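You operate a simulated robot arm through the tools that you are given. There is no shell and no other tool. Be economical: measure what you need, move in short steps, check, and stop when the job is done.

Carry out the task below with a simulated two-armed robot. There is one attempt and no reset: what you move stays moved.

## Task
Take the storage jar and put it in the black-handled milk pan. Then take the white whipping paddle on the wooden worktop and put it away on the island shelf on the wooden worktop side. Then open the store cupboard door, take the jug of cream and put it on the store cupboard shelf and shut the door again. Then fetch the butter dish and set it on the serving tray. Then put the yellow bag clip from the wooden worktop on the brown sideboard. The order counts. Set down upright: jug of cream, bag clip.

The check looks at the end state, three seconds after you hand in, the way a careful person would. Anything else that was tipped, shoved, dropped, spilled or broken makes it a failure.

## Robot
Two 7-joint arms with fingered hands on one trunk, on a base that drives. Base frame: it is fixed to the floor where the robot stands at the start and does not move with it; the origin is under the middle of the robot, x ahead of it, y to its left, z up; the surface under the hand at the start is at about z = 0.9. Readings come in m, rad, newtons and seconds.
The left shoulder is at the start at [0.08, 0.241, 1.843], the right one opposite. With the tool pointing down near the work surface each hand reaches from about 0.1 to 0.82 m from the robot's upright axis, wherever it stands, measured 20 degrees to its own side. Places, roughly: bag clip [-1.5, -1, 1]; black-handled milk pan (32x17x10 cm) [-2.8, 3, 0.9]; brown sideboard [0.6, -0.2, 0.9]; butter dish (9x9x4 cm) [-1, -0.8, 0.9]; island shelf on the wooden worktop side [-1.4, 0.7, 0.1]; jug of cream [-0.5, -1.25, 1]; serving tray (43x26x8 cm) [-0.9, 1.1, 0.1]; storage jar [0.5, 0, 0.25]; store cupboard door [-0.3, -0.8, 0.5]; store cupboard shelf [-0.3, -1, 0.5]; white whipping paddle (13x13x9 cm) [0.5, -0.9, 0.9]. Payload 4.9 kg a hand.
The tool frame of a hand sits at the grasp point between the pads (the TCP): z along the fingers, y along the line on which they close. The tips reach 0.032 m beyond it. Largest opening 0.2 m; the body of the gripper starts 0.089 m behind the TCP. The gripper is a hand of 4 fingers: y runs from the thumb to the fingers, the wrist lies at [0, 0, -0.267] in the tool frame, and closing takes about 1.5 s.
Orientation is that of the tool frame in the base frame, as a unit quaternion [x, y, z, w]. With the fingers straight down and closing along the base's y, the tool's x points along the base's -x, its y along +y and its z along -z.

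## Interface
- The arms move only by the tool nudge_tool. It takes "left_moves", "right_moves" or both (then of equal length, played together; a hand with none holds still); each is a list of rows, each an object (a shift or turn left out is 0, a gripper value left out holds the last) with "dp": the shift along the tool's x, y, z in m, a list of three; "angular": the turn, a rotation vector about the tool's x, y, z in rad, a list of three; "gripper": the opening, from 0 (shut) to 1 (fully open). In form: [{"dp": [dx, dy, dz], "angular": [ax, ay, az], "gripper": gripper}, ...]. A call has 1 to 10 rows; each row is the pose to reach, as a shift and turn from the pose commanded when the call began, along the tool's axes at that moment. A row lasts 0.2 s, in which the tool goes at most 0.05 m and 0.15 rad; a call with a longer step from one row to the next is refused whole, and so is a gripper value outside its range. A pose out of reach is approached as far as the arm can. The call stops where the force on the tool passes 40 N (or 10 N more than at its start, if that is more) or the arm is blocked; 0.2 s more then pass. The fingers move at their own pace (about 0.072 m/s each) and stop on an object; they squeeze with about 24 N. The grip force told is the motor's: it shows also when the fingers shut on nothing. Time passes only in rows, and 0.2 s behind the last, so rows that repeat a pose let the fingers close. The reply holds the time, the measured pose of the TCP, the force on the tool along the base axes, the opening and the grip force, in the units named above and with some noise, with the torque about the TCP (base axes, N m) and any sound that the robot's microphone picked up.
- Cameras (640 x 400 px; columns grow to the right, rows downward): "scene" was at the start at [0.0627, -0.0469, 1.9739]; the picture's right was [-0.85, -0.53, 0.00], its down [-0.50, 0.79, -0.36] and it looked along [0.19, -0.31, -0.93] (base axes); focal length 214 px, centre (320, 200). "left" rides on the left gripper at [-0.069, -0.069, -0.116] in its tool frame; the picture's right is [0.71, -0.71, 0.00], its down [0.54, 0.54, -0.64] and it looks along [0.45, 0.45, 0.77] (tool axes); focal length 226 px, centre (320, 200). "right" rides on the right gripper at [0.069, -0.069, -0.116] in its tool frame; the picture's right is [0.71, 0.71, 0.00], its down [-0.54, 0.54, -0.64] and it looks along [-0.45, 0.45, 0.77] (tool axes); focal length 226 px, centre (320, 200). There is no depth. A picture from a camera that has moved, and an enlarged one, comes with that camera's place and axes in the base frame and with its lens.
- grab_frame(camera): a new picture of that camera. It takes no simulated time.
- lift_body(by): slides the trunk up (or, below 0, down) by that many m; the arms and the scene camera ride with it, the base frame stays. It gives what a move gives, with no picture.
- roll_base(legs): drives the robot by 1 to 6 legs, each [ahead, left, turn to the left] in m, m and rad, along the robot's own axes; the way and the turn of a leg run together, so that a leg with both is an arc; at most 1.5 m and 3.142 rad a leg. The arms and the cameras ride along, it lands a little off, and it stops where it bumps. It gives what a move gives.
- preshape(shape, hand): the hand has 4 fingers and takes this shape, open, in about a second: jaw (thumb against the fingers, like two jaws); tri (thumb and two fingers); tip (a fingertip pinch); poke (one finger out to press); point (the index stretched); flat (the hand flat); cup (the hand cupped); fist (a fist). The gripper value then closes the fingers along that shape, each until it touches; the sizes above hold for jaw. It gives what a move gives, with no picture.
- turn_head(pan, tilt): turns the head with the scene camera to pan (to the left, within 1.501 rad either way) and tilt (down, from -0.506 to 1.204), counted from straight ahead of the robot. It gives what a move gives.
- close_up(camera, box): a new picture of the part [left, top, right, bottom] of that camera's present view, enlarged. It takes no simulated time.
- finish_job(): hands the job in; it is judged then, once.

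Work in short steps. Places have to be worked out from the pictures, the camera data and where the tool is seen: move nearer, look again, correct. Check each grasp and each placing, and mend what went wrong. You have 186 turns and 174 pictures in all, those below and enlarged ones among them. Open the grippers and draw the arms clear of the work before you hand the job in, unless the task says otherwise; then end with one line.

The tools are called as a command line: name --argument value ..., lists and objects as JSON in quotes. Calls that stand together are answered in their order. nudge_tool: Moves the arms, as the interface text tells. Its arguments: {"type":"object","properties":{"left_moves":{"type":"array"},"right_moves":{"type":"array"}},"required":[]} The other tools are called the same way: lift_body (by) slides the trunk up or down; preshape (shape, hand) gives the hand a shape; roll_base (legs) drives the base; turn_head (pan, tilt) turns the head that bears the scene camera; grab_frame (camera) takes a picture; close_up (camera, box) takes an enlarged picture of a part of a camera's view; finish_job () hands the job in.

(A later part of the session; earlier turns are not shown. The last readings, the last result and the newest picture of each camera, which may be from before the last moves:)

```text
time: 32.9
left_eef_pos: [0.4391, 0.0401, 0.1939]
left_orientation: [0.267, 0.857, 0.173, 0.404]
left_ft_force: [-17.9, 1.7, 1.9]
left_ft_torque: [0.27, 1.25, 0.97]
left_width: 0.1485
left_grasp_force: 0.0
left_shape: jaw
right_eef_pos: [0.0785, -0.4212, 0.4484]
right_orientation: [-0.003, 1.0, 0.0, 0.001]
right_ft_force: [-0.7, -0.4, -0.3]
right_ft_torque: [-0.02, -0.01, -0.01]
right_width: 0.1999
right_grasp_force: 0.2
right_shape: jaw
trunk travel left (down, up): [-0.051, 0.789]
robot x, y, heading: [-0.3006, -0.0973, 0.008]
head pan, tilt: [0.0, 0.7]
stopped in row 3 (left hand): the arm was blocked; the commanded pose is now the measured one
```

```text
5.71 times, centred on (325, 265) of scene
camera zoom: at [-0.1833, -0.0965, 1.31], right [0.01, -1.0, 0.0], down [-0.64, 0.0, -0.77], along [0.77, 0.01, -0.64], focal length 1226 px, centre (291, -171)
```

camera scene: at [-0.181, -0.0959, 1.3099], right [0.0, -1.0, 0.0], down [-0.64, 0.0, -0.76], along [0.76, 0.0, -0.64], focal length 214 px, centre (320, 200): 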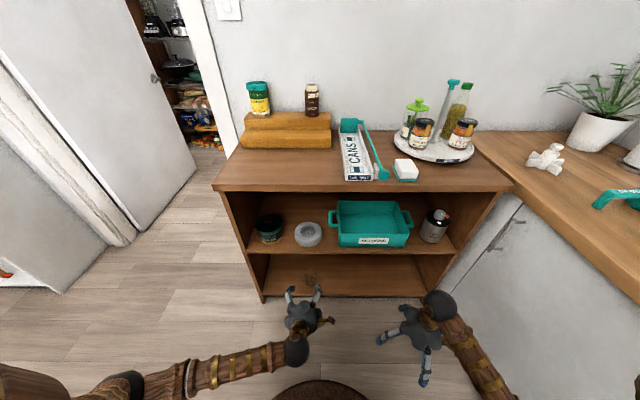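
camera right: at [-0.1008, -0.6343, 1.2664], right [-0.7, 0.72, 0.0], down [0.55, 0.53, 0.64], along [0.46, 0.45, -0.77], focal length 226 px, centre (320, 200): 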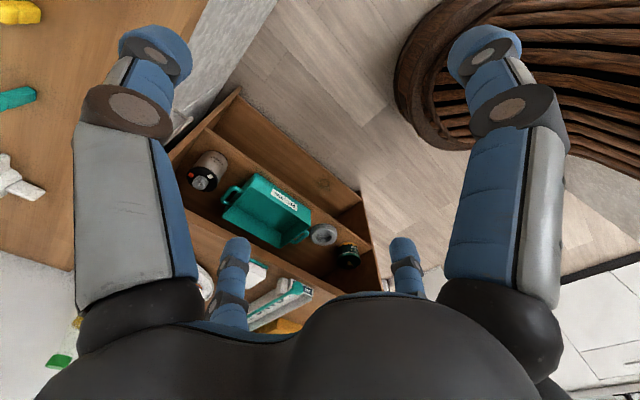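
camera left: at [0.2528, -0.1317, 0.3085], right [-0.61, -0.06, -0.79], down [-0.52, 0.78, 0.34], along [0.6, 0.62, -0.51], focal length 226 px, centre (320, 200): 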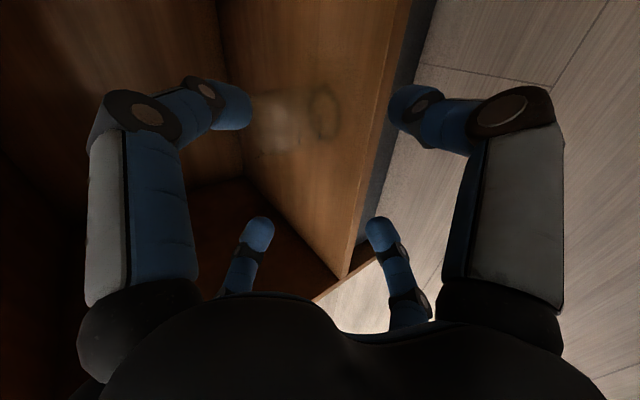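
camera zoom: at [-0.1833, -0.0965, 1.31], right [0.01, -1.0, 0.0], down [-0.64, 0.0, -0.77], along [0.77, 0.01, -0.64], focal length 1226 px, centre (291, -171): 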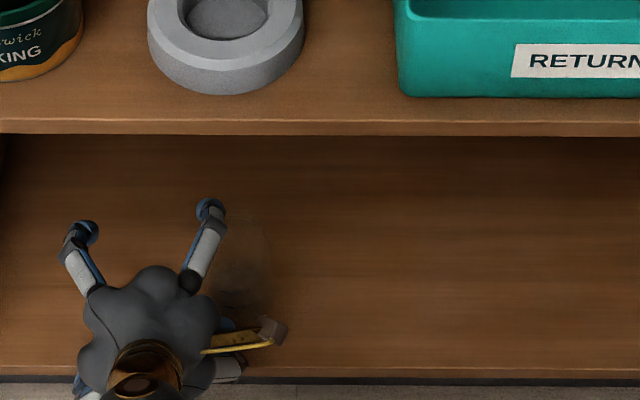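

The hand was deflected sideways by something. I check the whole scene.

grab_frame --camera "scene"

grab_frame --camera "left"

grab_frame --camera "right"

```text
139 pictures are left
camera scene: at [-0.1833, -0.0965, 1.31], right [0.01, -1.0, 0.0], down [-0.64, 0.0, -0.77], along [0.77, 0.01, -0.64], focal length 214 px, centre (320, 200)
```

scene: 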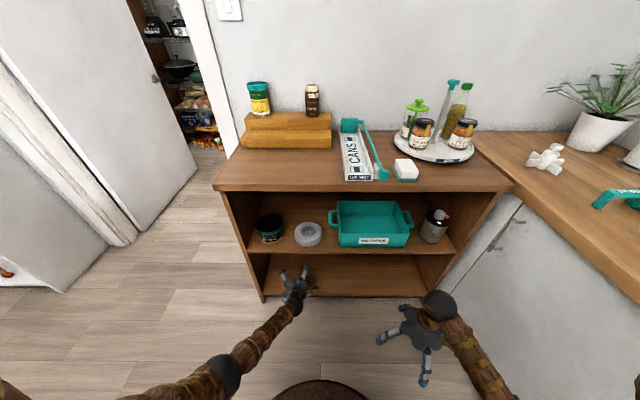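

```text
138 pictures are left
camera left: at [0.3633, -0.0636, 0.272], right [-0.6, -0.14, -0.79], down [-0.62, 0.7, 0.35], along [0.51, 0.7, -0.51], focal length 226 px, centre (320, 200)
```

left: 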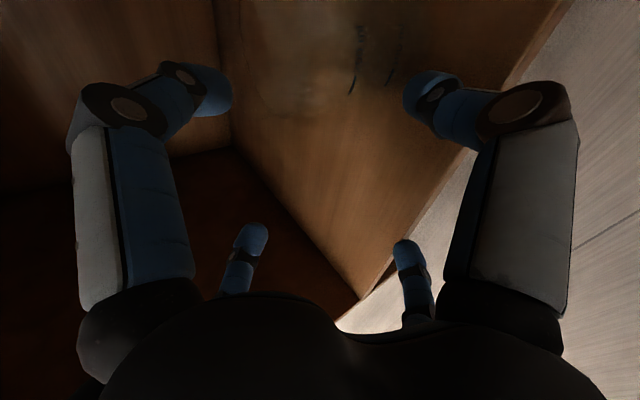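

```text
137 pictures are left
camera right: at [0.0074, -0.4903, 0.5634], right [-0.71, 0.7, 0.0], down [0.54, 0.54, 0.64], along [0.45, 0.46, -0.77], focal length 226 px, centre (320, 200)
```

right: 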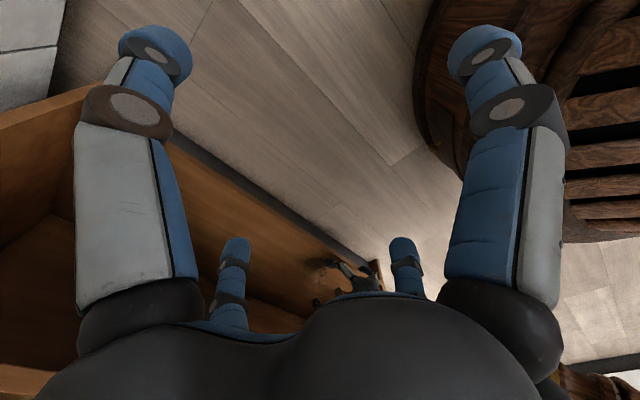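

No visible obstacle — seems the arm flipped configuration. I back off and re-center on the jar's line.

nudge_tool --left_moves '[{"dp": [0.021, -0.012, -0.042]}, {"dp": [0.043, -0.023, -0.084]}, {"dp": [0.026, -0.048, -0.088]}, {"dp": [0.009, -0.07, -0.091]}, {"dp": [-0.009, -0.092, -0.0945]}]'

grab_frame --camera "left"

grab_frame --camera "scene"

```text
time: 34.1
left_eef_pos: [0.3426, -0.0452, 0.2107]
left_orientation: [0.269, 0.856, 0.173, 0.406]
left_ft_force: [0.1, 1.6, 0.0]
left_ft_torque: [0.0, -0.02, 0.01]
left_width: 0.1442
left_grasp_force: 0.1
left_shape: jaw
right_eef_pos: [0.0788, -0.4194, 0.4478]
right_orientation: [-0.003, 1.0, 0.0, 0.0]
right_ft_force: [0.3, 0.4, 0.1]
right_ft_torque: [-0.01, -0.01, 0.01]
right_width: 0.1999
right_grasp_force: 0.1
right_shape: jaw
trunk travel left (down, up): [-0.051, 0.789]
robot x, y, heading: [-0.3009, -0.0957, 0.001]
head pan, tilt: [0.0, 0.7]
```

```text
136 pictures are left
camera left: at [0.2661, -0.1506, 0.2888], right [-0.6, -0.14, -0.79], down [-0.62, 0.71, 0.34], along [0.51, 0.69, -0.51], focal length 226 px, centre (320, 200)
```

left: 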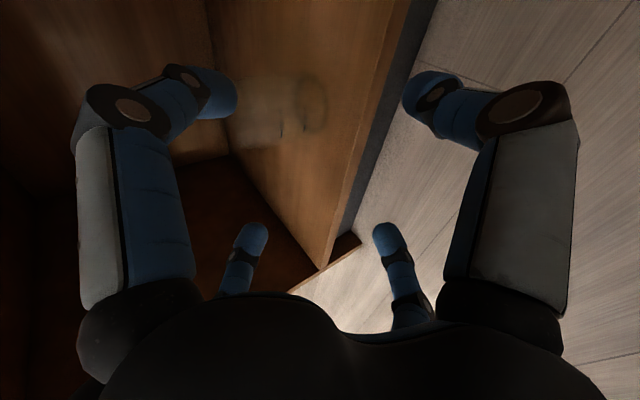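

```text
135 pictures are left
camera scene: at [-0.1813, -0.0958, 1.3098], right [0.01, -1.0, 0.0], down [-0.64, 0.0, -0.76], along [0.76, 0.0, -0.64], focal length 214 px, centre (320, 200)
```

scene: 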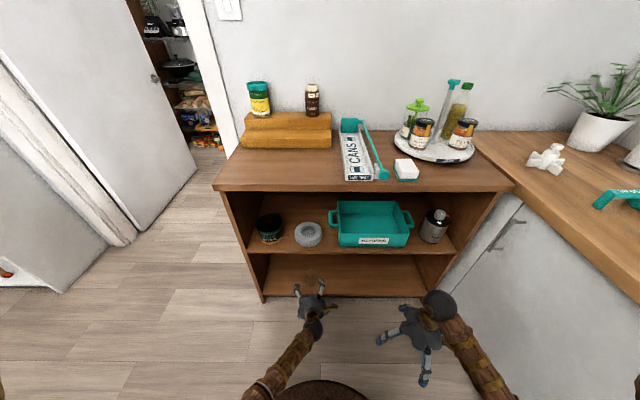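

Jar still upright at ≈(0.472,-0.05). Slide in again in smaller steps.

nudge_tool --left_moves '[{"dp": [-0.012, 0.005, 0.022]}, {"dp": [-0.022, 0.01, 0.04]}, {"dp": [-0.034, 0.016, 0.06]}]'

close_up --camera "left" --box '[160, 40, 480, 240]'

close_up --camera "scene" --box '[270, 240, 370, 320]'

```text
time: 34.9
left_eef_pos: [0.4135, -0.0501, 0.2016]
left_orientation: [0.27, 0.856, 0.171, 0.406]
left_ft_force: [0.8, -0.6, -0.6]
left_ft_torque: [0.02, -0.03, -0.01]
left_width: 0.1445
left_grasp_force: 0.0
left_shape: jaw
right_eef_pos: [0.0784, -0.4202, 0.4476]
right_orientation: [-0.003, 1.0, 0.0, 0.0]
right_ft_force: [-0.4, -0.5, -1.1]
right_ft_torque: [-0.03, -0.01, 0.0]
right_width: 0.2001
right_grasp_force: 0.1
right_shape: jaw
trunk travel left (down, up): [-0.051, 0.789]
robot x, y, heading: [-0.2983, -0.0963, 0.002]
head pan, tilt: [0.0, 0.7]
```

```text
2.00 times, centred on (320, 140) of left
camera zoom: at [0.3365, -0.155, 0.2806], right [-0.6, -0.14, -0.79], down [-0.62, 0.71, 0.34], along [0.51, 0.69, -0.51], focal length 452 px, centre (320, 320)
```

zoom: 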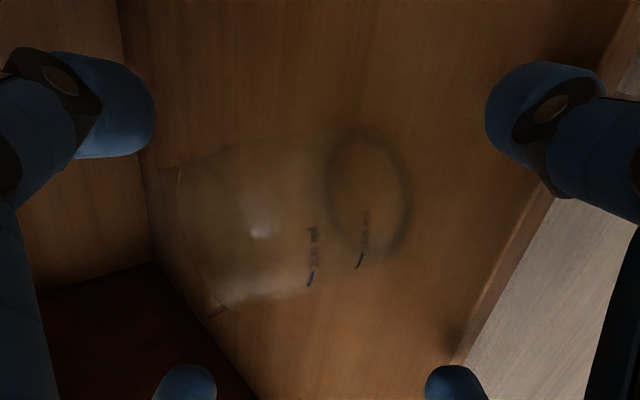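

```text
5.00 times, centred on (320, 280) of scene
camera zoom: at [-0.1811, -0.0959, 1.3098], right [0.01, -1.0, 0.0], down [-0.64, 0.0, -0.76], along [0.76, 0.0, -0.64], focal length 1072 px, centre (320, -200)
```

zoom: 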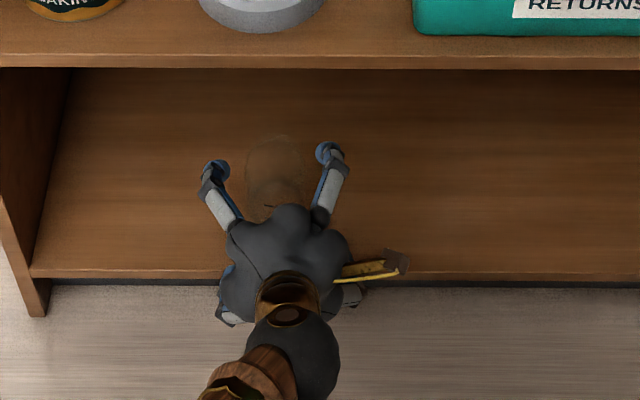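

The jar sits centered between the fingers. Advance the last 5 cm, then close.

nudge_tool --left_moves '[{"dp": [-0.012, 0.007, 0.023]}, {"dp": [-0.0242, 0.0147, 0.047]}]'

close_up --camera "left" --box '[160, 40, 480, 240]'

close_up --camera "scene" --box '[270, 240, 370, 320]'

```text
time: 35.5
left_eef_pos: [0.4677, -0.0507, 0.197]
left_orientation: [0.27, 0.857, 0.171, 0.405]
left_ft_force: [0.0, 0.4, -0.5]
left_ft_torque: [-0.03, -0.07, -0.06]
left_width: 0.1441
left_grasp_force: 0.2
left_shape: jaw
right_eef_pos: [0.0792, -0.4212, 0.4483]
right_orientation: [-0.004, 1.0, 0.0, 0.0]
right_ft_force: [-0.1, -0.2, 0.2]
right_ft_torque: [-0.03, 0.01, 0.01]
right_width: 0.1996
right_grasp_force: 0.1
right_shape: jaw
trunk travel left (down, up): [-0.051, 0.789]
robot x, y, heading: [-0.2962, -0.0987, 0.002]
head pan, tilt: [0.0, 0.7]
```

```text
2.00 times, centred on (320, 140) of left
camera zoom: at [0.3914, -0.1553, 0.2739], right [-0.6, -0.14, -0.79], down [-0.62, 0.71, 0.35], along [0.51, 0.69, -0.51], focal length 452 px, centre (320, 320)
```

zoom: 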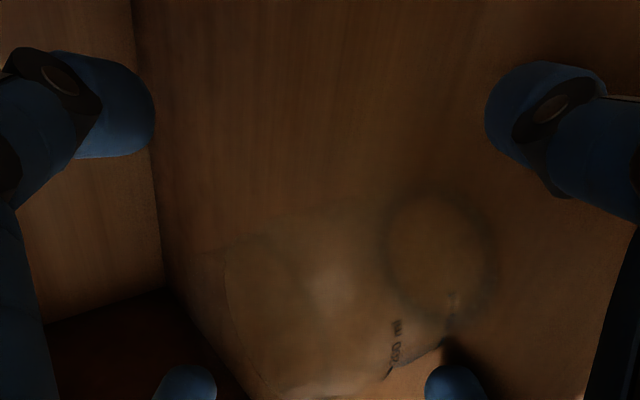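

```text
5.00 times, centred on (320, 280) of scene
camera zoom: at [-0.1811, -0.0961, 1.3098], right [0.01, -1.0, 0.0], down [-0.64, 0.0, -0.76], along [0.76, 0.0, -0.64], focal length 1072 px, centre (320, -200)
```

zoom: 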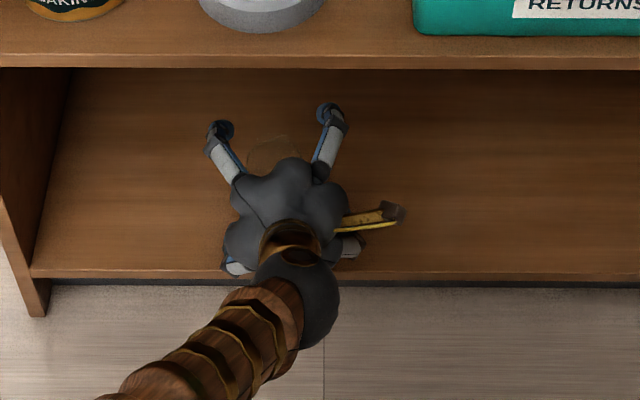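

Jar between the fingers. Close the hand gently while dipping 5 mm.

nudge_tool --left_moves '[{"dp": [0, 0, 0], "gripper": 0.5}, {"dp": [0.0036, -0.003, 0.0037], "gripper": 0.4}, {"dp": [0.0036, -0.003, 0.0037], "gripper": 0.3}, {"dp": [0.0036, -0.003, 0.0037], "gripper": 0.2}, {"dp": [0.0036, -0.003, 0.0037], "gripper": 0.0}, {"dp": [0.0036, -0.003, 0.0037]}, {"dp": [0.0036, -0.003, 0.0037]}]'

close_up --camera "left" --box '[160, 40, 480, 240]'

```text
time: 37.1
left_eef_pos: [0.4692, -0.0493, 0.1915]
left_orientation: [0.27, 0.856, 0.17, 0.407]
left_ft_force: [-2.0, -1.6, 10.0]
left_ft_torque: [-0.05, 0.38, 0.02]
left_width: 0.0787
left_grasp_force: 23.4
left_shape: jaw
right_eef_pos: [0.0784, -0.4204, 0.4484]
right_orientation: [-0.003, 1.0, -0.001, 0.0]
right_ft_force: [-0.2, 0.2, 0.6]
right_ft_torque: [-0.02, 0.01, -0.03]
right_width: 0.2
right_grasp_force: 0.1
right_shape: jaw
trunk travel left (down, up): [-0.051, 0.789]
robot x, y, heading: [-0.3019, -0.0974, 0.002]
head pan, tilt: [0.0, 0.7]
```

```text
2.00 times, centred on (320, 140) of left
camera zoom: at [0.3917, -0.1549, 0.2699], right [-0.6, -0.14, -0.79], down [-0.62, 0.71, 0.34], along [0.51, 0.69, -0.51], focal length 452 px, centre (320, 320)
```

zoom: 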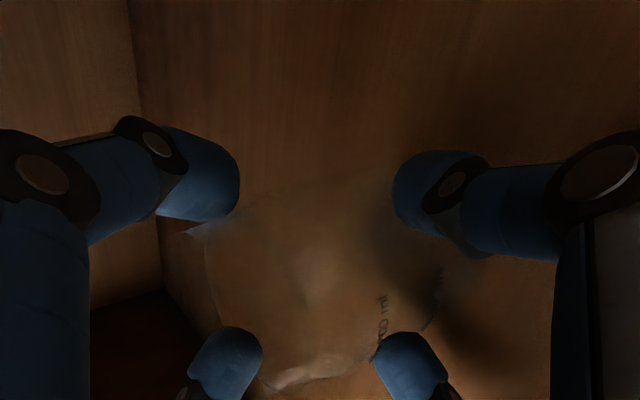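

Gripped firmly (0.079 m, 23 N). Lift 4 cm and check.

nudge_tool --left_moves '[{"dp": [-0.012, 0.01, -0.012]}, {"dp": [-0.024, 0.02, -0.024]}, {"dp": [-0.024, 0.02, -0.024]}]'

close_up --camera "left" --box '[160, 40, 480, 240]'

close_up --camera "scene" --box '[270, 240, 370, 320]'

```text
time: 37.9
left_eef_pos: [0.4684, -0.0505, 0.2294]
left_orientation: [0.27, 0.856, 0.173, 0.405]
left_ft_force: [0.0, -0.2, -1.4]
left_ft_torque: [-0.01, 0.03, 0.03]
left_width: 0.0778
left_grasp_force: 23.8
left_shape: jaw
right_eef_pos: [0.079, -0.4197, 0.4475]
right_orientation: [-0.003, 1.0, 0.001, 0.0]
right_ft_force: [0.5, -0.2, 0.1]
right_ft_torque: [0.02, 0.01, 0.0]
right_width: 0.1999
right_grasp_force: 0.0
right_shape: jaw
trunk travel left (down, up): [-0.051, 0.789]
robot x, y, heading: [-0.3007, -0.0996, 0.008]
head pan, tilt: [0.0, 0.7]
```

```text
2.00 times, centred on (320, 140) of left
camera zoom: at [0.3919, -0.1548, 0.3082], right [-0.6, -0.14, -0.79], down [-0.62, 0.71, 0.34], along [0.51, 0.69, -0.51], focal length 452 px, centre (320, 320)
```

zoom: 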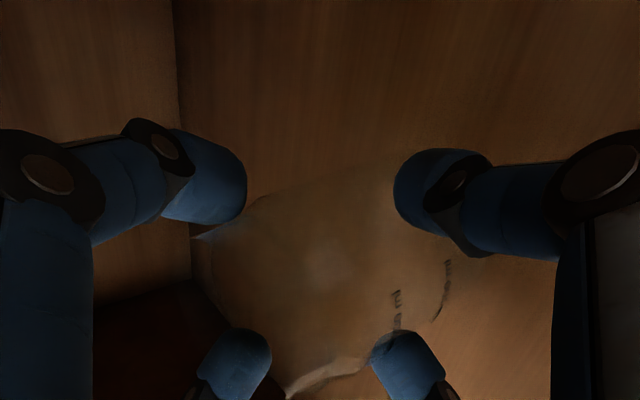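

```text
5.00 times, centred on (320, 280) of scene
camera zoom: at [-0.1812, -0.0957, 1.3098], right [0.01, -1.0, 0.0], down [-0.64, 0.0, -0.76], along [0.76, 0.0, -0.64], focal length 1072 px, centre (320, -200)
```

zoom: 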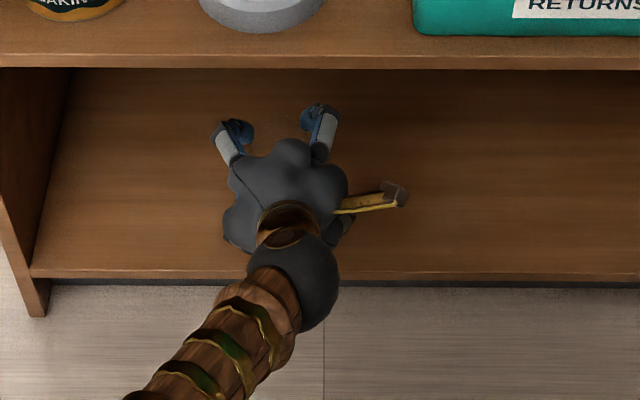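

The jar is lifted. I drive back out of the shelf, then raise the trunk and look around.

roll_base --legs '[[-0.5, 0, 0]]'

lift_body --by 0.4

lift_body --by 0.35

turn_head --pan 1.45 --tilt 0.6

grab_frame --camera "scene"

grab_frame --camera "left"

```text
time: 40.8
left_eef_pos: [-0.0362, -0.057, 0.231]
left_orientation: [0.273, 0.855, 0.17, 0.407]
left_ft_force: [-0.3, -0.1, -2.0]
left_ft_torque: [-0.03, 0.04, -0.01]
left_width: 0.0779
left_grasp_force: 23.8
left_shape: jaw
right_eef_pos: [-0.4301, -0.4228, 0.4478]
right_orientation: [0.002, 1.0, 0.0, 0.0]
right_ft_force: [0.3, -0.2, 0.6]
right_ft_torque: [0.0, -0.01, 0.03]
right_width: 0.2
right_grasp_force: 0.1
right_shape: jaw
trunk travel left (down, up): [-0.051, 0.789]
robot x, y, heading: [-0.8058, -0.0964, -0.007]
head pan, tilt: [0.0, 0.7]
```

```text
time: 44.7
left_eef_pos: [-0.0359, -0.057, 0.6289]
left_orientation: [0.272, 0.855, 0.171, 0.407]
left_ft_force: [0.0, -0.8, -2.2]
left_ft_torque: [-0.03, 0.03, -0.01]
left_width: 0.0775
left_grasp_force: 24.4
left_shape: jaw
right_eef_pos: [-0.4284, -0.4251, 0.8473]
right_orientation: [0.002, 1.0, 0.0, 0.0]
right_ft_force: [-0.5, -0.5, -0.2]
right_ft_torque: [0.0, 0.0, 0.01]
right_width: 0.1998
right_grasp_force: 0.0
right_shape: jaw
trunk travel left (down, up): [-0.451, 0.389]
robot x, y, heading: [-0.7993, -0.0947, -0.0]
head pan, tilt: [0.0, 0.7]
```

```text
time: 48.1
left_eef_pos: [-0.0348, -0.0572, 0.9803]
left_orientation: [0.272, 0.856, 0.17, 0.406]
left_ft_force: [-0.6, -0.6, -1.3]
left_ft_torque: [-0.01, 0.04, 0.02]
left_width: 0.0776
left_grasp_force: 24.0
left_shape: jaw
right_eef_pos: [-0.4299, -0.4248, 1.1974]
right_orientation: [0.001, 1.0, 0.0, 0.0]
right_ft_force: [0.3, 0.2, 0.6]
right_ft_torque: [0.0, 0.0, 0.0]
right_width: 0.2001
right_grasp_force: 0.1
right_shape: jaw
trunk travel left (down, up): [-0.801, 0.039]
robot x, y, heading: [-0.8012, -0.0963, -0.003]
head pan, tilt: [0.0, 0.7]
```

```text
time: 49.6
left_eef_pos: [-0.0342, -0.0571, 0.9802]
left_orientation: [0.271, 0.855, 0.17, 0.407]
left_ft_force: [-0.7, -0.2, -1.9]
left_ft_torque: [-0.01, 0.06, 0.02]
left_width: 0.0776
left_grasp_force: 24.4
left_shape: jaw
right_eef_pos: [-0.4283, -0.4226, 1.1985]
right_orientation: [0.002, 1.0, 0.001, 0.0]
right_ft_force: [-0.4, -0.3, -0.4]
right_ft_torque: [0.04, 0.01, -0.01]
right_width: 0.2001
right_grasp_force: 0.1
right_shape: jaw
trunk travel left (down, up): [-0.801, 0.039]
robot x, y, heading: [-0.8027, -0.0967, 0.001]
head pan, tilt: [1.45, 0.6]
```

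```text
127 pictures are left
camera scene: at [-0.7599, -0.0096, 2.0685], right [0.99, -0.12, 0.0], down [-0.07, -0.56, -0.83], along [0.1, 0.82, -0.56], focal length 214 px, centre (320, 200)
```

scene: 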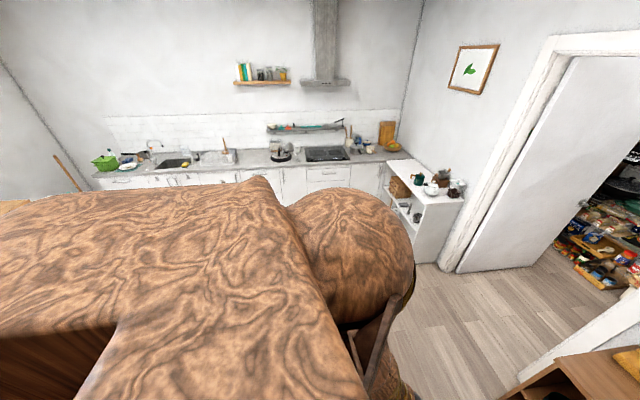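

```text
126 pictures are left
camera left: at [-0.1131, -0.1613, 1.0583], right [-0.6, -0.13, -0.79], down [-0.61, 0.71, 0.34], along [0.52, 0.69, -0.51], focal length 226 px, centre (320, 200)
```

left: 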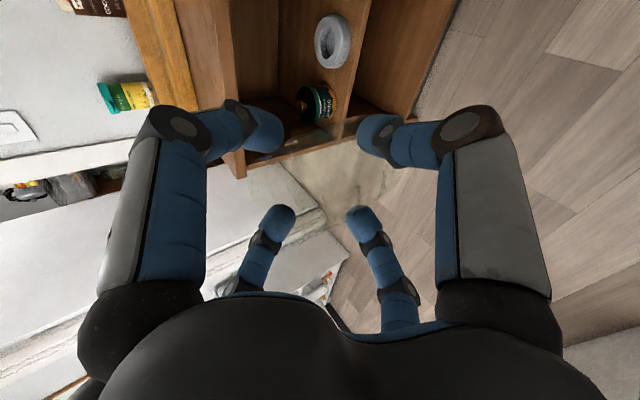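

Jar held well. I retract the left hand before turning, then zoom toward where the pan should be.

nudge_tool --left_moves '[{"dp": [0.022, 0.011, -0.037]}, {"dp": [0.044, 0.021, -0.074]}, {"dp": [0.066, 0.032, -0.111]}, {"dp": [0.088, 0.043, -0.148]}, {"dp": [0.11, 0.054, -0.185]}, {"dp": [0.132, 0.065, -0.222]}, {"dp": [0.154, 0.075, -0.26]}, {"dp": [0.176, 0.086, -0.297]}]'

close_up --camera "scene" --box '[80, 120, 320, 200]'

```text
time: 51.5
left_eef_pos: [-0.3344, 0.0963, 1.1045]
left_orientation: [0.273, 0.855, 0.17, 0.408]
left_ft_force: [-0.5, 0.5, -0.8]
left_ft_torque: [-0.01, 0.0, -0.03]
left_width: 0.0776
left_grasp_force: 24.0
left_shape: jaw
right_eef_pos: [-0.4309, -0.4228, 1.1981]
right_orientation: [0.002, 1.0, 0.0, 0.001]
right_ft_force: [-0.1, -0.7, 0.8]
right_ft_torque: [-0.02, -0.04, -0.01]
right_width: 0.1999
right_grasp_force: 0.1
right_shape: jaw
trunk travel left (down, up): [-0.801, 0.039]
robot x, y, heading: [-0.8019, -0.0947, 0.001]
head pan, tilt: [1.45, 0.6]
```

```text
2.67 times, centred on (200, 160) of scene
camera zoom: at [-0.7638, -0.0093, 2.0685], right [0.99, -0.12, 0.0], down [-0.07, -0.56, -0.83], along [0.1, 0.82, -0.56], focal length 572 px, centre (640, 307)
```

zoom: 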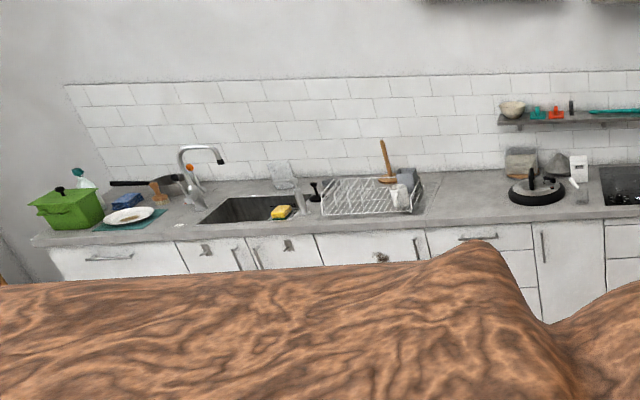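

The black handle near the tap (around x −2.8, y 3) may be the pan. I turn the robot left to look at island and counter.

roll_base --legs '[[0, 0, 1.5708]]'

turn_head --pan 0.3 --tilt 0.7

grab_frame --camera "scene"

turn_head --pan 1.4 --tilt 0.6

grab_frame --camera "scene"

```text
time: 55.8
left_eef_pos: [-1.0163, 0.3658, 1.1015]
left_orientation: [-0.428, 0.789, 0.412, 0.159]
left_ft_force: [0.3, 0.5, -2.0]
left_ft_torque: [-0.04, 0.02, 0.0]
left_width: 0.0776
left_grasp_force: 23.3
left_shape: jaw
right_eef_pos: [-0.4933, 0.2906, 1.1983]
right_orientation: [0.721, -0.693, 0.0, 0.0]
right_ft_force: [-0.5, 0.1, -0.5]
right_ft_torque: [0.01, -0.02, 0.01]
right_width: 0.1998
right_grasp_force: 0.0
right_shape: jaw
trunk travel left (down, up): [-0.801, 0.039]
robot x, y, heading: [-0.8006, -0.0988, 1.611]
head pan, tilt: [1.45, 0.6]
```

```text
time: 57.1
left_eef_pos: [-1.0166, 0.3652, 1.1014]
left_orientation: [-0.429, 0.788, 0.412, 0.158]
left_ft_force: [-0.4, 0.4, -1.9]
left_ft_torque: [-0.02, 0.02, -0.04]
left_width: 0.0773
left_grasp_force: 24.1
left_shape: jaw
right_eef_pos: [-0.4928, 0.2913, 1.1988]
right_orientation: [0.721, -0.693, 0.0, 0.0]
right_ft_force: [-0.4, 0.7, 0.3]
right_ft_torque: [0.01, 0.03, -0.02]
right_width: 0.2
right_grasp_force: 0.0
right_shape: jaw
trunk travel left (down, up): [-0.801, 0.039]
robot x, y, heading: [-0.8074, -0.0989, 1.611]
head pan, tilt: [0.3, 0.7]
```

```text
124 pictures are left
camera scene: at [-0.8309, 0.0133, 2.0599], right [0.94, 0.33, 0.0], down [0.21, -0.61, -0.76], along [-0.26, 0.72, -0.64], focal length 214 px, centre (320, 200)
```

scene: 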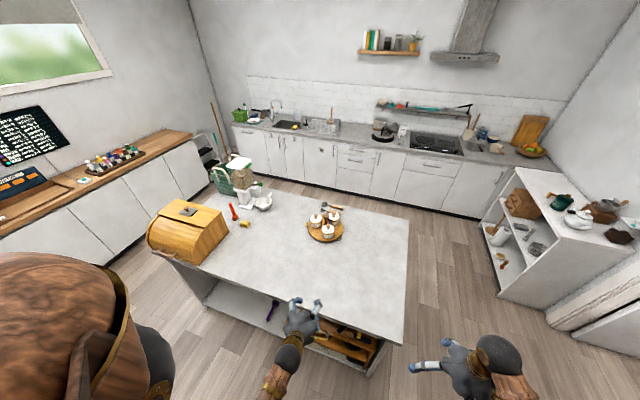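

```text
time: 58.5
left_eef_pos: [-1.0166, 0.3661, 1.1012]
left_orientation: [-0.428, 0.789, 0.411, 0.159]
left_ft_force: [-0.5, -0.3, -2.0]
left_ft_torque: [-0.04, 0.0, 0.01]
left_width: 0.0776
left_grasp_force: 23.5
left_shape: jaw
right_eef_pos: [-0.4946, 0.2896, 1.197]
right_orientation: [0.721, -0.693, 0.0, 0.0]
right_ft_force: [-0.1, -0.4, -0.1]
right_ft_torque: [0.03, 0.0, 0.0]
right_width: 0.1999
right_grasp_force: 0.3
right_shape: jaw
trunk travel left (down, up): [-0.801, 0.039]
robot x, y, heading: [-0.8057, -0.0955, 1.609]
head pan, tilt: [1.4, 0.6]
```

```text
123 pictures are left
camera scene: at [-0.8902, -0.055, 2.0685], right [0.13, 0.99, 0.0], down [0.56, -0.07, -0.83], along [-0.82, 0.11, -0.56], focal length 214 px, centre (320, 200)
```

scene: 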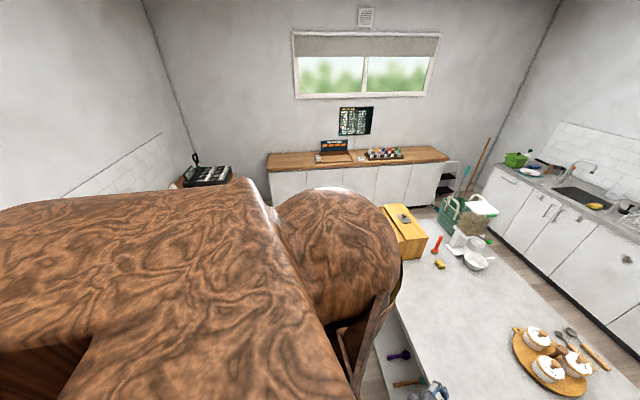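

Mapped: island x −2.2…−0.58, y 0.45…1.37; counter front y≈2.5. I'll drive round the island's right end to the far aisle, in stages.

roll_base --legs '[[0, -0.75, -0.04], [1.0, 0, 0], [1.0, 0, 0]]'

turn_head --pan 0.9 --tilt 0.6

grab_frame --camera "scene"

```text
time: 72.3
left_eef_pos: [-0.1974, 2.3999, 1.1011]
left_orientation: [-0.409, 0.799, 0.407, 0.169]
left_ft_force: [0.5, 0.1, -1.2]
left_ft_torque: [-0.03, 0.02, 0.02]
left_width: 0.0774
left_grasp_force: 24.0
left_shape: jaw
right_eef_pos: [0.321, 2.2989, 1.199]
right_orientation: [-0.703, 0.711, 0.001, 0.001]
right_ft_force: [-0.2, -1.2, 0.4]
right_ft_torque: [0.02, -0.01, -0.03]
right_width: 0.1996
right_grasp_force: 0.1
right_shape: jaw
trunk travel left (down, up): [-0.801, 0.039]
robot x, y, heading: [-0.0071, 1.9256, 1.556]
head pan, tilt: [1.4, 0.6]
```

```text
time: 73.2
left_eef_pos: [-0.1982, 2.4012, 1.1011]
left_orientation: [-0.409, 0.799, 0.407, 0.17]
left_ft_force: [0.3, -0.2, -1.2]
left_ft_torque: [-0.02, 0.02, 0.01]
left_width: 0.0775
left_grasp_force: 23.9
left_shape: jaw
right_eef_pos: [0.3208, 2.2998, 1.198]
right_orientation: [-0.703, 0.711, 0.0, 0.0]
right_ft_force: [-0.3, 0.4, 0.1]
right_ft_torque: [-0.02, 0.02, -0.01]
right_width: 0.2
right_grasp_force: 0.0
right_shape: jaw
trunk travel left (down, up): [-0.801, 0.039]
robot x, y, heading: [-0.0074, 1.9287, 1.555]
head pan, tilt: [0.901, 0.6]
```

```text
122 pictures are left
camera scene: at [-0.0742, 2.0154, 2.0684], right [0.63, 0.78, 0.0], down [0.44, -0.36, -0.82], along [-0.64, 0.52, -0.57], focal length 214 px, centre (320, 200)
```

scene: 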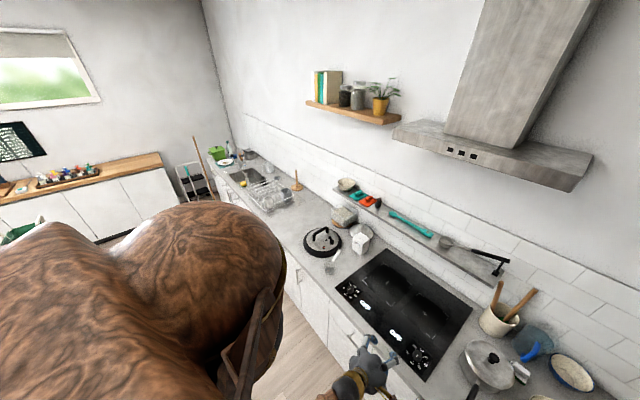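

Clear. Drive along the aisle to x≈−2.55.

roll_base --legs '[[0, 1.25, 0.015], [0, 1.25, 0]]'

turn_head --pan 0.3 --tilt 0.8

grab_frame --camera "scene"

```text
time: 85.4
left_eef_pos: [-2.6958, 2.4043, 1.101]
left_orientation: [-0.404, 0.802, 0.406, 0.17]
left_ft_force: [0.7, 0.0, -2.0]
left_ft_torque: [-0.02, 0.01, -0.01]
left_width: 0.0774
left_grasp_force: 23.7
left_shape: jaw
right_eef_pos: [-2.1785, 2.2992, 1.1978]
right_orientation: [-0.7, 0.714, 0.0, 0.0]
right_ft_force: [-0.1, -1.0, 0.4]
right_ft_torque: [0.02, -0.02, 0.02]
right_width: 0.2001
right_grasp_force: 0.0
right_shape: jaw
trunk travel left (down, up): [-0.801, 0.039]
robot x, y, heading: [-2.5127, 1.9282, 1.554]
head pan, tilt: [0.901, 0.6]
```

```text
time: 86.4
left_eef_pos: [-2.6982, 2.4039, 1.1007]
left_orientation: [-0.405, 0.801, 0.406, 0.171]
left_ft_force: [-0.1, 0.4, -2.2]
left_ft_torque: [-0.05, -0.01, 0.0]
left_width: 0.0774
left_grasp_force: 24.2
left_shape: jaw
right_eef_pos: [-2.1806, 2.2987, 1.1975]
right_orientation: [-0.7, 0.714, 0.0, 0.0]
right_ft_force: [-0.7, 0.4, -1.2]
right_ft_torque: [0.02, -0.01, 0.04]
right_width: 0.1998
right_grasp_force: 0.0
right_shape: jaw
trunk travel left (down, up): [-0.801, 0.039]
robot x, y, heading: [-2.5103, 1.9299, 1.549]
head pan, tilt: [0.3, 0.799]
```

```text
121 pictures are left
camera scene: at [-2.5321, 2.0376, 2.0516], right [0.96, 0.28, 0.0], down [0.2, -0.69, -0.7], along [-0.19, 0.67, -0.72], focal length 214 px, centre (320, 200)
```

scene: 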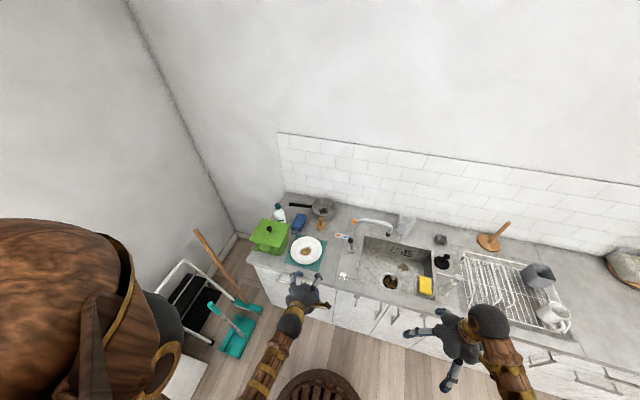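

close_up --camera "scene" --box '[240, 180, 400, 300]'

```text
3.33 times, centred on (320, 240) of scene
camera zoom: at [-2.5321, 2.0376, 2.0516], right [0.96, 0.28, 0.0], down [0.2, -0.69, -0.7], along [-0.19, 0.67, -0.72], focal length 715 px, centre (320, 67)
```

zoom: 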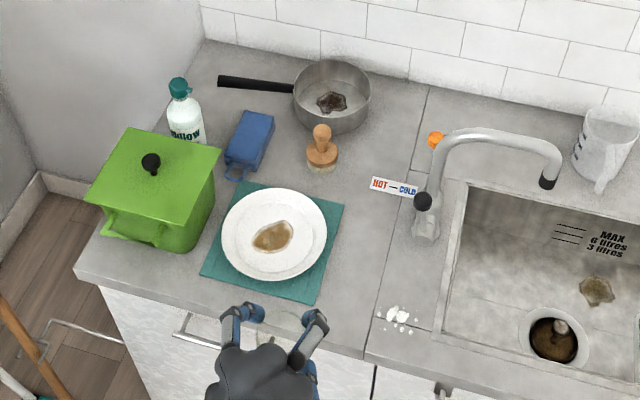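

The milk pan is at ≈(−2.778, 2.998). I drive 0.2 m closer, then reach above it while steepening the hand by 0.35 rad so the fingers clear the rim.

roll_base --legs '[[0.2, 0, 0.02]]'

grab_frame --camera "scene"

```text
time: 88.0
left_eef_pos: [-2.7016, 2.5932, 1.1033]
left_orientation: [-0.41, 0.798, 0.408, 0.17]
left_ft_force: [0.4, -0.4, -2.0]
left_ft_torque: [-0.06, 0.01, -0.03]
left_width: 0.0771
left_grasp_force: 23.8
left_shape: jaw
right_eef_pos: [-2.1814, 2.4943, 1.2004]
right_orientation: [-0.704, 0.71, 0.001, 0.001]
right_ft_force: [0.0, -1.1, 1.6]
right_ft_torque: [0.0, -0.01, 0.04]
right_width: 0.2001
right_grasp_force: 0.0
right_shape: jaw
trunk travel left (down, up): [-0.801, 0.039]
robot x, y, heading: [-2.5111, 2.126, 1.565]
head pan, tilt: [0.3, 0.799]
```

```text
119 pictures are left
camera scene: at [-2.5303, 2.2258, 2.052], right [0.96, 0.29, 0.0], down [0.21, -0.68, -0.7], along [-0.2, 0.67, -0.71], focal length 214 px, centre (320, 200)
```

scene: 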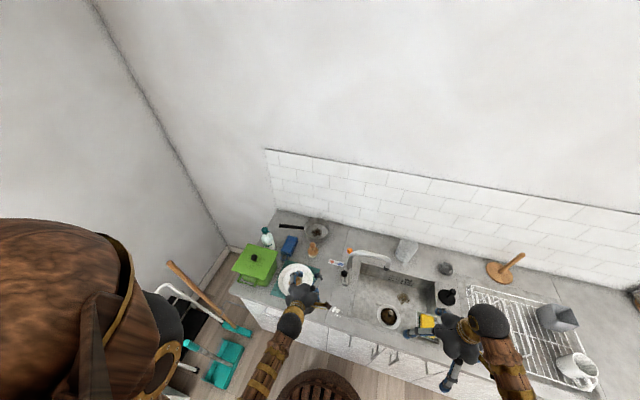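

nudge_tool --left_moves '[{"dp": [-0.0193, 0.0239, 0.0343], "angular": [0.024, 0.031, 0.002]}, {"dp": [-0.0387, 0.0478, 0.0687], "angular": [0.047, 0.062, 0.005]}, {"dp": [-0.058, 0.0717, 0.103], "angular": [0.071, 0.093, 0.007]}, {"dp": [-0.0773, 0.0956, 0.1373], "angular": [0.094, 0.123, 0.01]}, {"dp": [-0.0967, 0.1194, 0.1717], "angular": [0.118, 0.154, 0.012]}, {"dp": [-0.116, 0.1433, 0.206], "angular": [0.142, 0.185, 0.015]}, {"dp": [-0.1353, 0.1672, 0.2403], "angular": [0.165, 0.216, 0.017]}, {"dp": [-0.1547, 0.1911, 0.2747], "angular": [0.189, 0.247, 0.02]}, {"dp": [-0.174, 0.215, 0.309], "angular": [0.2125, 0.278, 0.022]}]'

close_up --camera "scene" --box '[240, 190, 400, 290]'

grab_frame --camera "left"

```text
time: 90.0
left_eef_pos: [-2.7894, 3.0017, 1.1232]
left_orientation: [-0.433, 0.858, 0.259, 0.094]
left_ft_force: [0.1, 0.2, -2.9]
left_ft_torque: [0.04, -0.01, -0.01]
left_width: 0.0773
left_grasp_force: 23.9
left_shape: jaw
right_eef_pos: [-2.1826, 2.5004, 1.1985]
right_orientation: [-0.705, 0.709, -0.001, -0.001]
right_ft_force: [-0.4, 0.4, 0.2]
right_ft_torque: [-0.03, 0.02, 0.05]
right_width: 0.1999
right_grasp_force: 0.1
right_shape: jaw
trunk travel left (down, up): [-0.801, 0.039]
robot x, y, heading: [-2.5091, 2.1253, 1.57]
head pan, tilt: [0.3, 0.799]
```

```text
4.00 times, centred on (320, 240) of scene
camera zoom: at [-2.5305, 2.2369, 2.0513], right [0.96, 0.29, 0.0], down [0.21, -0.69, -0.7], along [-0.2, 0.67, -0.72], focal length 858 px, centre (320, 40)
```

zoom: 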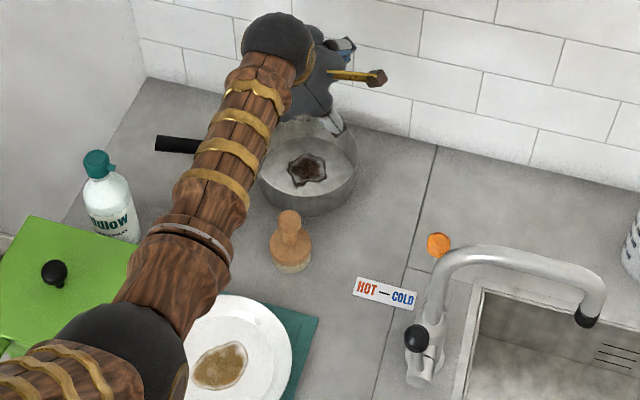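

```text
117 pictures are left
camera left: at [-2.6853, 2.9553, 1.2232], right [0.13, -0.84, -0.53], down [-0.72, -0.45, 0.53], along [-0.69, 0.31, -0.66], focal length 226 px, centre (320, 200)
```

left: 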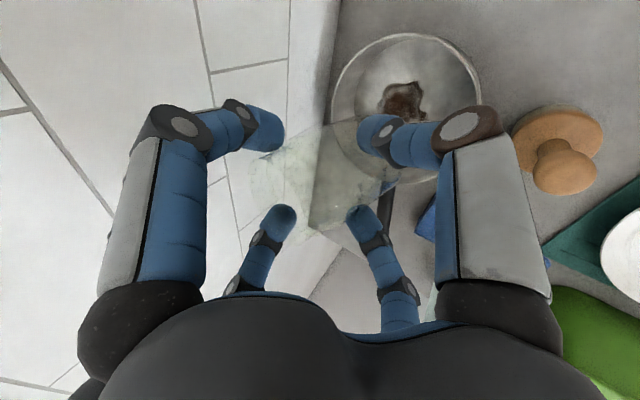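

Pan center ≈(−2.782, 3.013); jar now just above. Lower to TCP z≈1.015 with the small correction.

nudge_tool --left_moves '[{"dp": [0.0086, -0.0122, 0.0341]}, {"dp": [0.0172, -0.0245, 0.0682]}, {"dp": [0.0258, -0.0367, 0.1023]}]'

grab_frame --camera "left"

close_up --camera "scene" --box '[270, 190, 370, 260]'

```text
time: 90.8
left_eef_pos: [-2.777, 3.0175, 1.0077]
left_orientation: [-0.434, 0.859, 0.256, 0.091]
left_ft_force: [0.5, -9.6, -13.0]
left_ft_torque: [1.09, 0.15, -0.05]
left_width: 0.0763
left_grasp_force: 23.6
left_shape: jaw
right_eef_pos: [-2.182, 2.5001, 1.1961]
right_orientation: [-0.704, 0.71, -0.001, -0.001]
right_ft_force: [0.7, 1.6, -0.5]
right_ft_torque: [-0.04, -0.01, 0.0]
right_width: 0.2
right_grasp_force: 0.0
right_shape: jaw
trunk travel left (down, up): [-0.801, 0.039]
robot x, y, heading: [-2.5079, 2.1256, 1.559]
head pan, tilt: [0.3, 0.799]
```

```text
116 pictures are left
camera left: at [-2.6726, 2.9717, 1.1096], right [0.13, -0.84, -0.52], down [-0.72, -0.45, 0.54], along [-0.69, 0.3, -0.66], focal length 226 px, centre (320, 200)
```

left: 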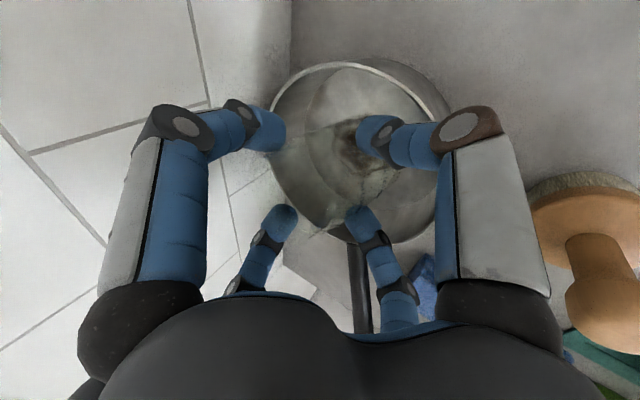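

```text
5.71 times, centred on (320, 225) of scene
camera zoom: at [-2.5297, 2.2371, 2.0512], right [0.96, 0.29, 0.0], down [0.21, -0.69, -0.7], along [-0.2, 0.67, -0.72], focal length 1226 px, centre (320, 57)
```

zoom: 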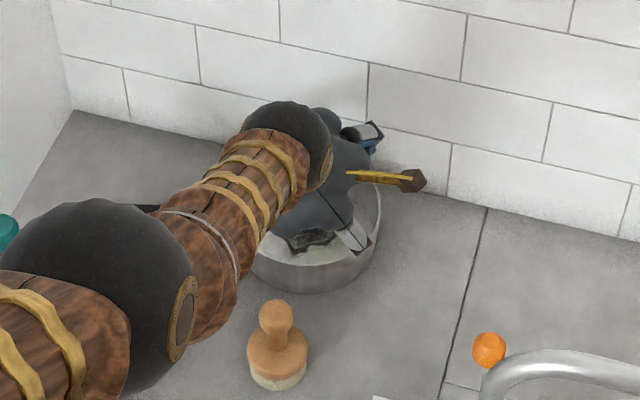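

There's contact, probably an upper knuckle at the wall tiles. Back off 2 cm from the wall and re-read the force.

nudge_tool --left_moves '[{"dp": [0.0139, -0.0098, -0.0105]}, {"dp": [0.0139, -0.0098, -0.0105]}]'

close_up --camera "left" --box '[200, 40, 500, 260]'

```text
time: 91.4
left_eef_pos: [-2.7778, 3.0033, 1.0155]
left_orientation: [-0.434, 0.857, 0.261, 0.093]
left_ft_force: [-0.8, 0.4, -2.1]
left_ft_torque: [-0.01, 0.02, -0.01]
left_width: 0.0763
left_grasp_force: 23.6
left_shape: jaw
right_eef_pos: [-2.1816, 2.499, 1.1974]
right_orientation: [-0.704, 0.71, 0.0, 0.0]
right_ft_force: [0.3, -0.3, -0.5]
right_ft_torque: [-0.04, -0.03, 0.0]
right_width: 0.2
right_grasp_force: 0.2
right_shape: jaw
trunk travel left (down, up): [-0.801, 0.039]
robot x, y, heading: [-2.5079, 2.1217, 1.565]
head pan, tilt: [0.3, 0.799]
```

```text
1.82 times, centred on (350, 150) of left
camera zoom: at [-2.6734, 2.9566, 1.1166], right [0.13, -0.84, -0.53], down [-0.72, -0.45, 0.53], along [-0.69, 0.31, -0.66], focal length 411 px, centre (266, 291)
```

zoom: 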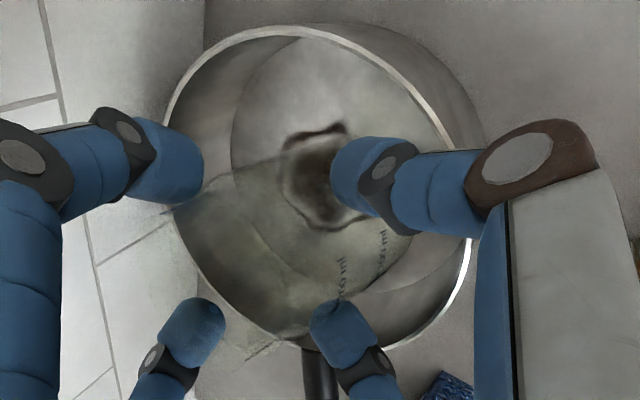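

Free again. Descend straight 3.5 cm toward the pan bottom.

nudge_tool --left_moves '[{"dp": [0.009, -0.0055, 0.014]}, {"dp": [0.0179, -0.011, 0.028]}, {"dp": [0.0179, -0.011, 0.028]}]'

close_up --camera "left" --box '[200, 40, 500, 260]'

close_up --camera "scene" --box '[270, 190, 370, 260]'

```text
time: 92.2
left_eef_pos: [-2.7811, 2.9988, 0.9921]
left_orientation: [-0.431, 0.857, 0.266, 0.096]
left_ft_force: [14.1, 6.1, 35.4]
left_ft_torque: [-0.75, 0.68, 0.23]
left_width: 0.0754
left_grasp_force: 23.4
left_shape: jaw
left hand out of reach, approached as far as the arm can: row 2, 3
right_eef_pos: [-2.1786, 2.4962, 1.1993]
right_orientation: [-0.704, 0.71, 0.002, 0.0]
right_ft_force: [-0.3, 0.1, 0.1]
right_ft_torque: [-0.02, -0.02, -0.01]
right_width: 0.1998
right_grasp_force: 0.1
right_shape: jaw
trunk travel left (down, up): [-0.801, 0.039]
robot x, y, heading: [-2.5138, 2.1233, 1.564]
head pan, tilt: [0.3, 0.799]
```

```text
1.82 times, centred on (350, 150) of left
camera zoom: at [-2.6768, 2.9497, 1.0915], right [0.13, -0.83, -0.54], down [-0.72, -0.46, 0.53], along [-0.69, 0.32, -0.65], focal length 411 px, centre (266, 291)
```

zoom: 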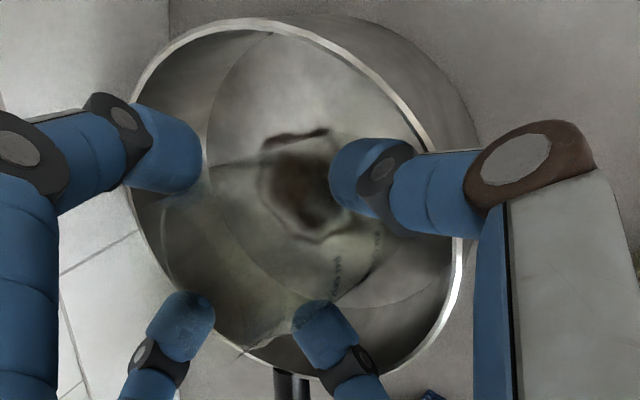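

```text
5.71 times, centred on (320, 225) of scene
camera zoom: at [-2.5249, 2.2292, 2.0524], right [0.96, 0.29, 0.0], down [0.2, -0.69, -0.7], along [-0.2, 0.67, -0.72], focal length 1226 px, centre (320, 57)
```

zoom: 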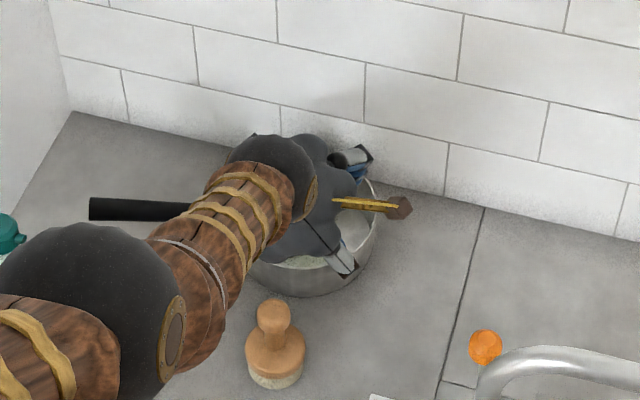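

Contact (35 N) — jar bottom on the pan or a knuckle on the rim. I relieve by ~8 mm and check the force before releasing.

nudge_tool --left_moves '[{"dp": [-0.012, 0.008, -0.02]}, {"dp": [-0.012, 0.008, -0.02]}]'

grab_frame --camera "right"

```text
time: 92.8
left_eef_pos: [-2.7864, 2.9925, 1.0068]
left_orientation: [-0.435, 0.857, 0.26, 0.092]
left_ft_force: [0.5, 0.0, -2.2]
left_ft_torque: [-0.06, -0.02, 0.03]
left_width: 0.075
left_grasp_force: 24.2
left_shape: jaw
right_eef_pos: [-2.1835, 2.4987, 1.1982]
right_orientation: [-0.704, 0.71, 0.0, 0.001]
right_ft_force: [0.3, -0.1, -0.6]
right_ft_torque: [0.02, 0.0, -0.01]
right_width: 0.2001
right_grasp_force: 0.1
right_shape: jaw
trunk travel left (down, up): [-0.801, 0.039]
robot x, y, heading: [-2.5118, 2.1263, 1.569]
head pan, tilt: [0.3, 0.799]
```

```text
111 pictures are left
camera right: at [-2.1164, 2.4288, 1.3131], right [-0.71, -0.7, 0.0], down [-0.54, 0.55, 0.64], along [-0.45, 0.46, -0.77], focal length 226 px, centre (320, 200)
```

right: 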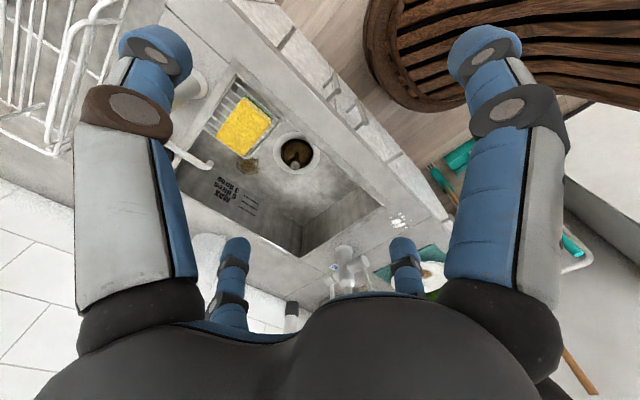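

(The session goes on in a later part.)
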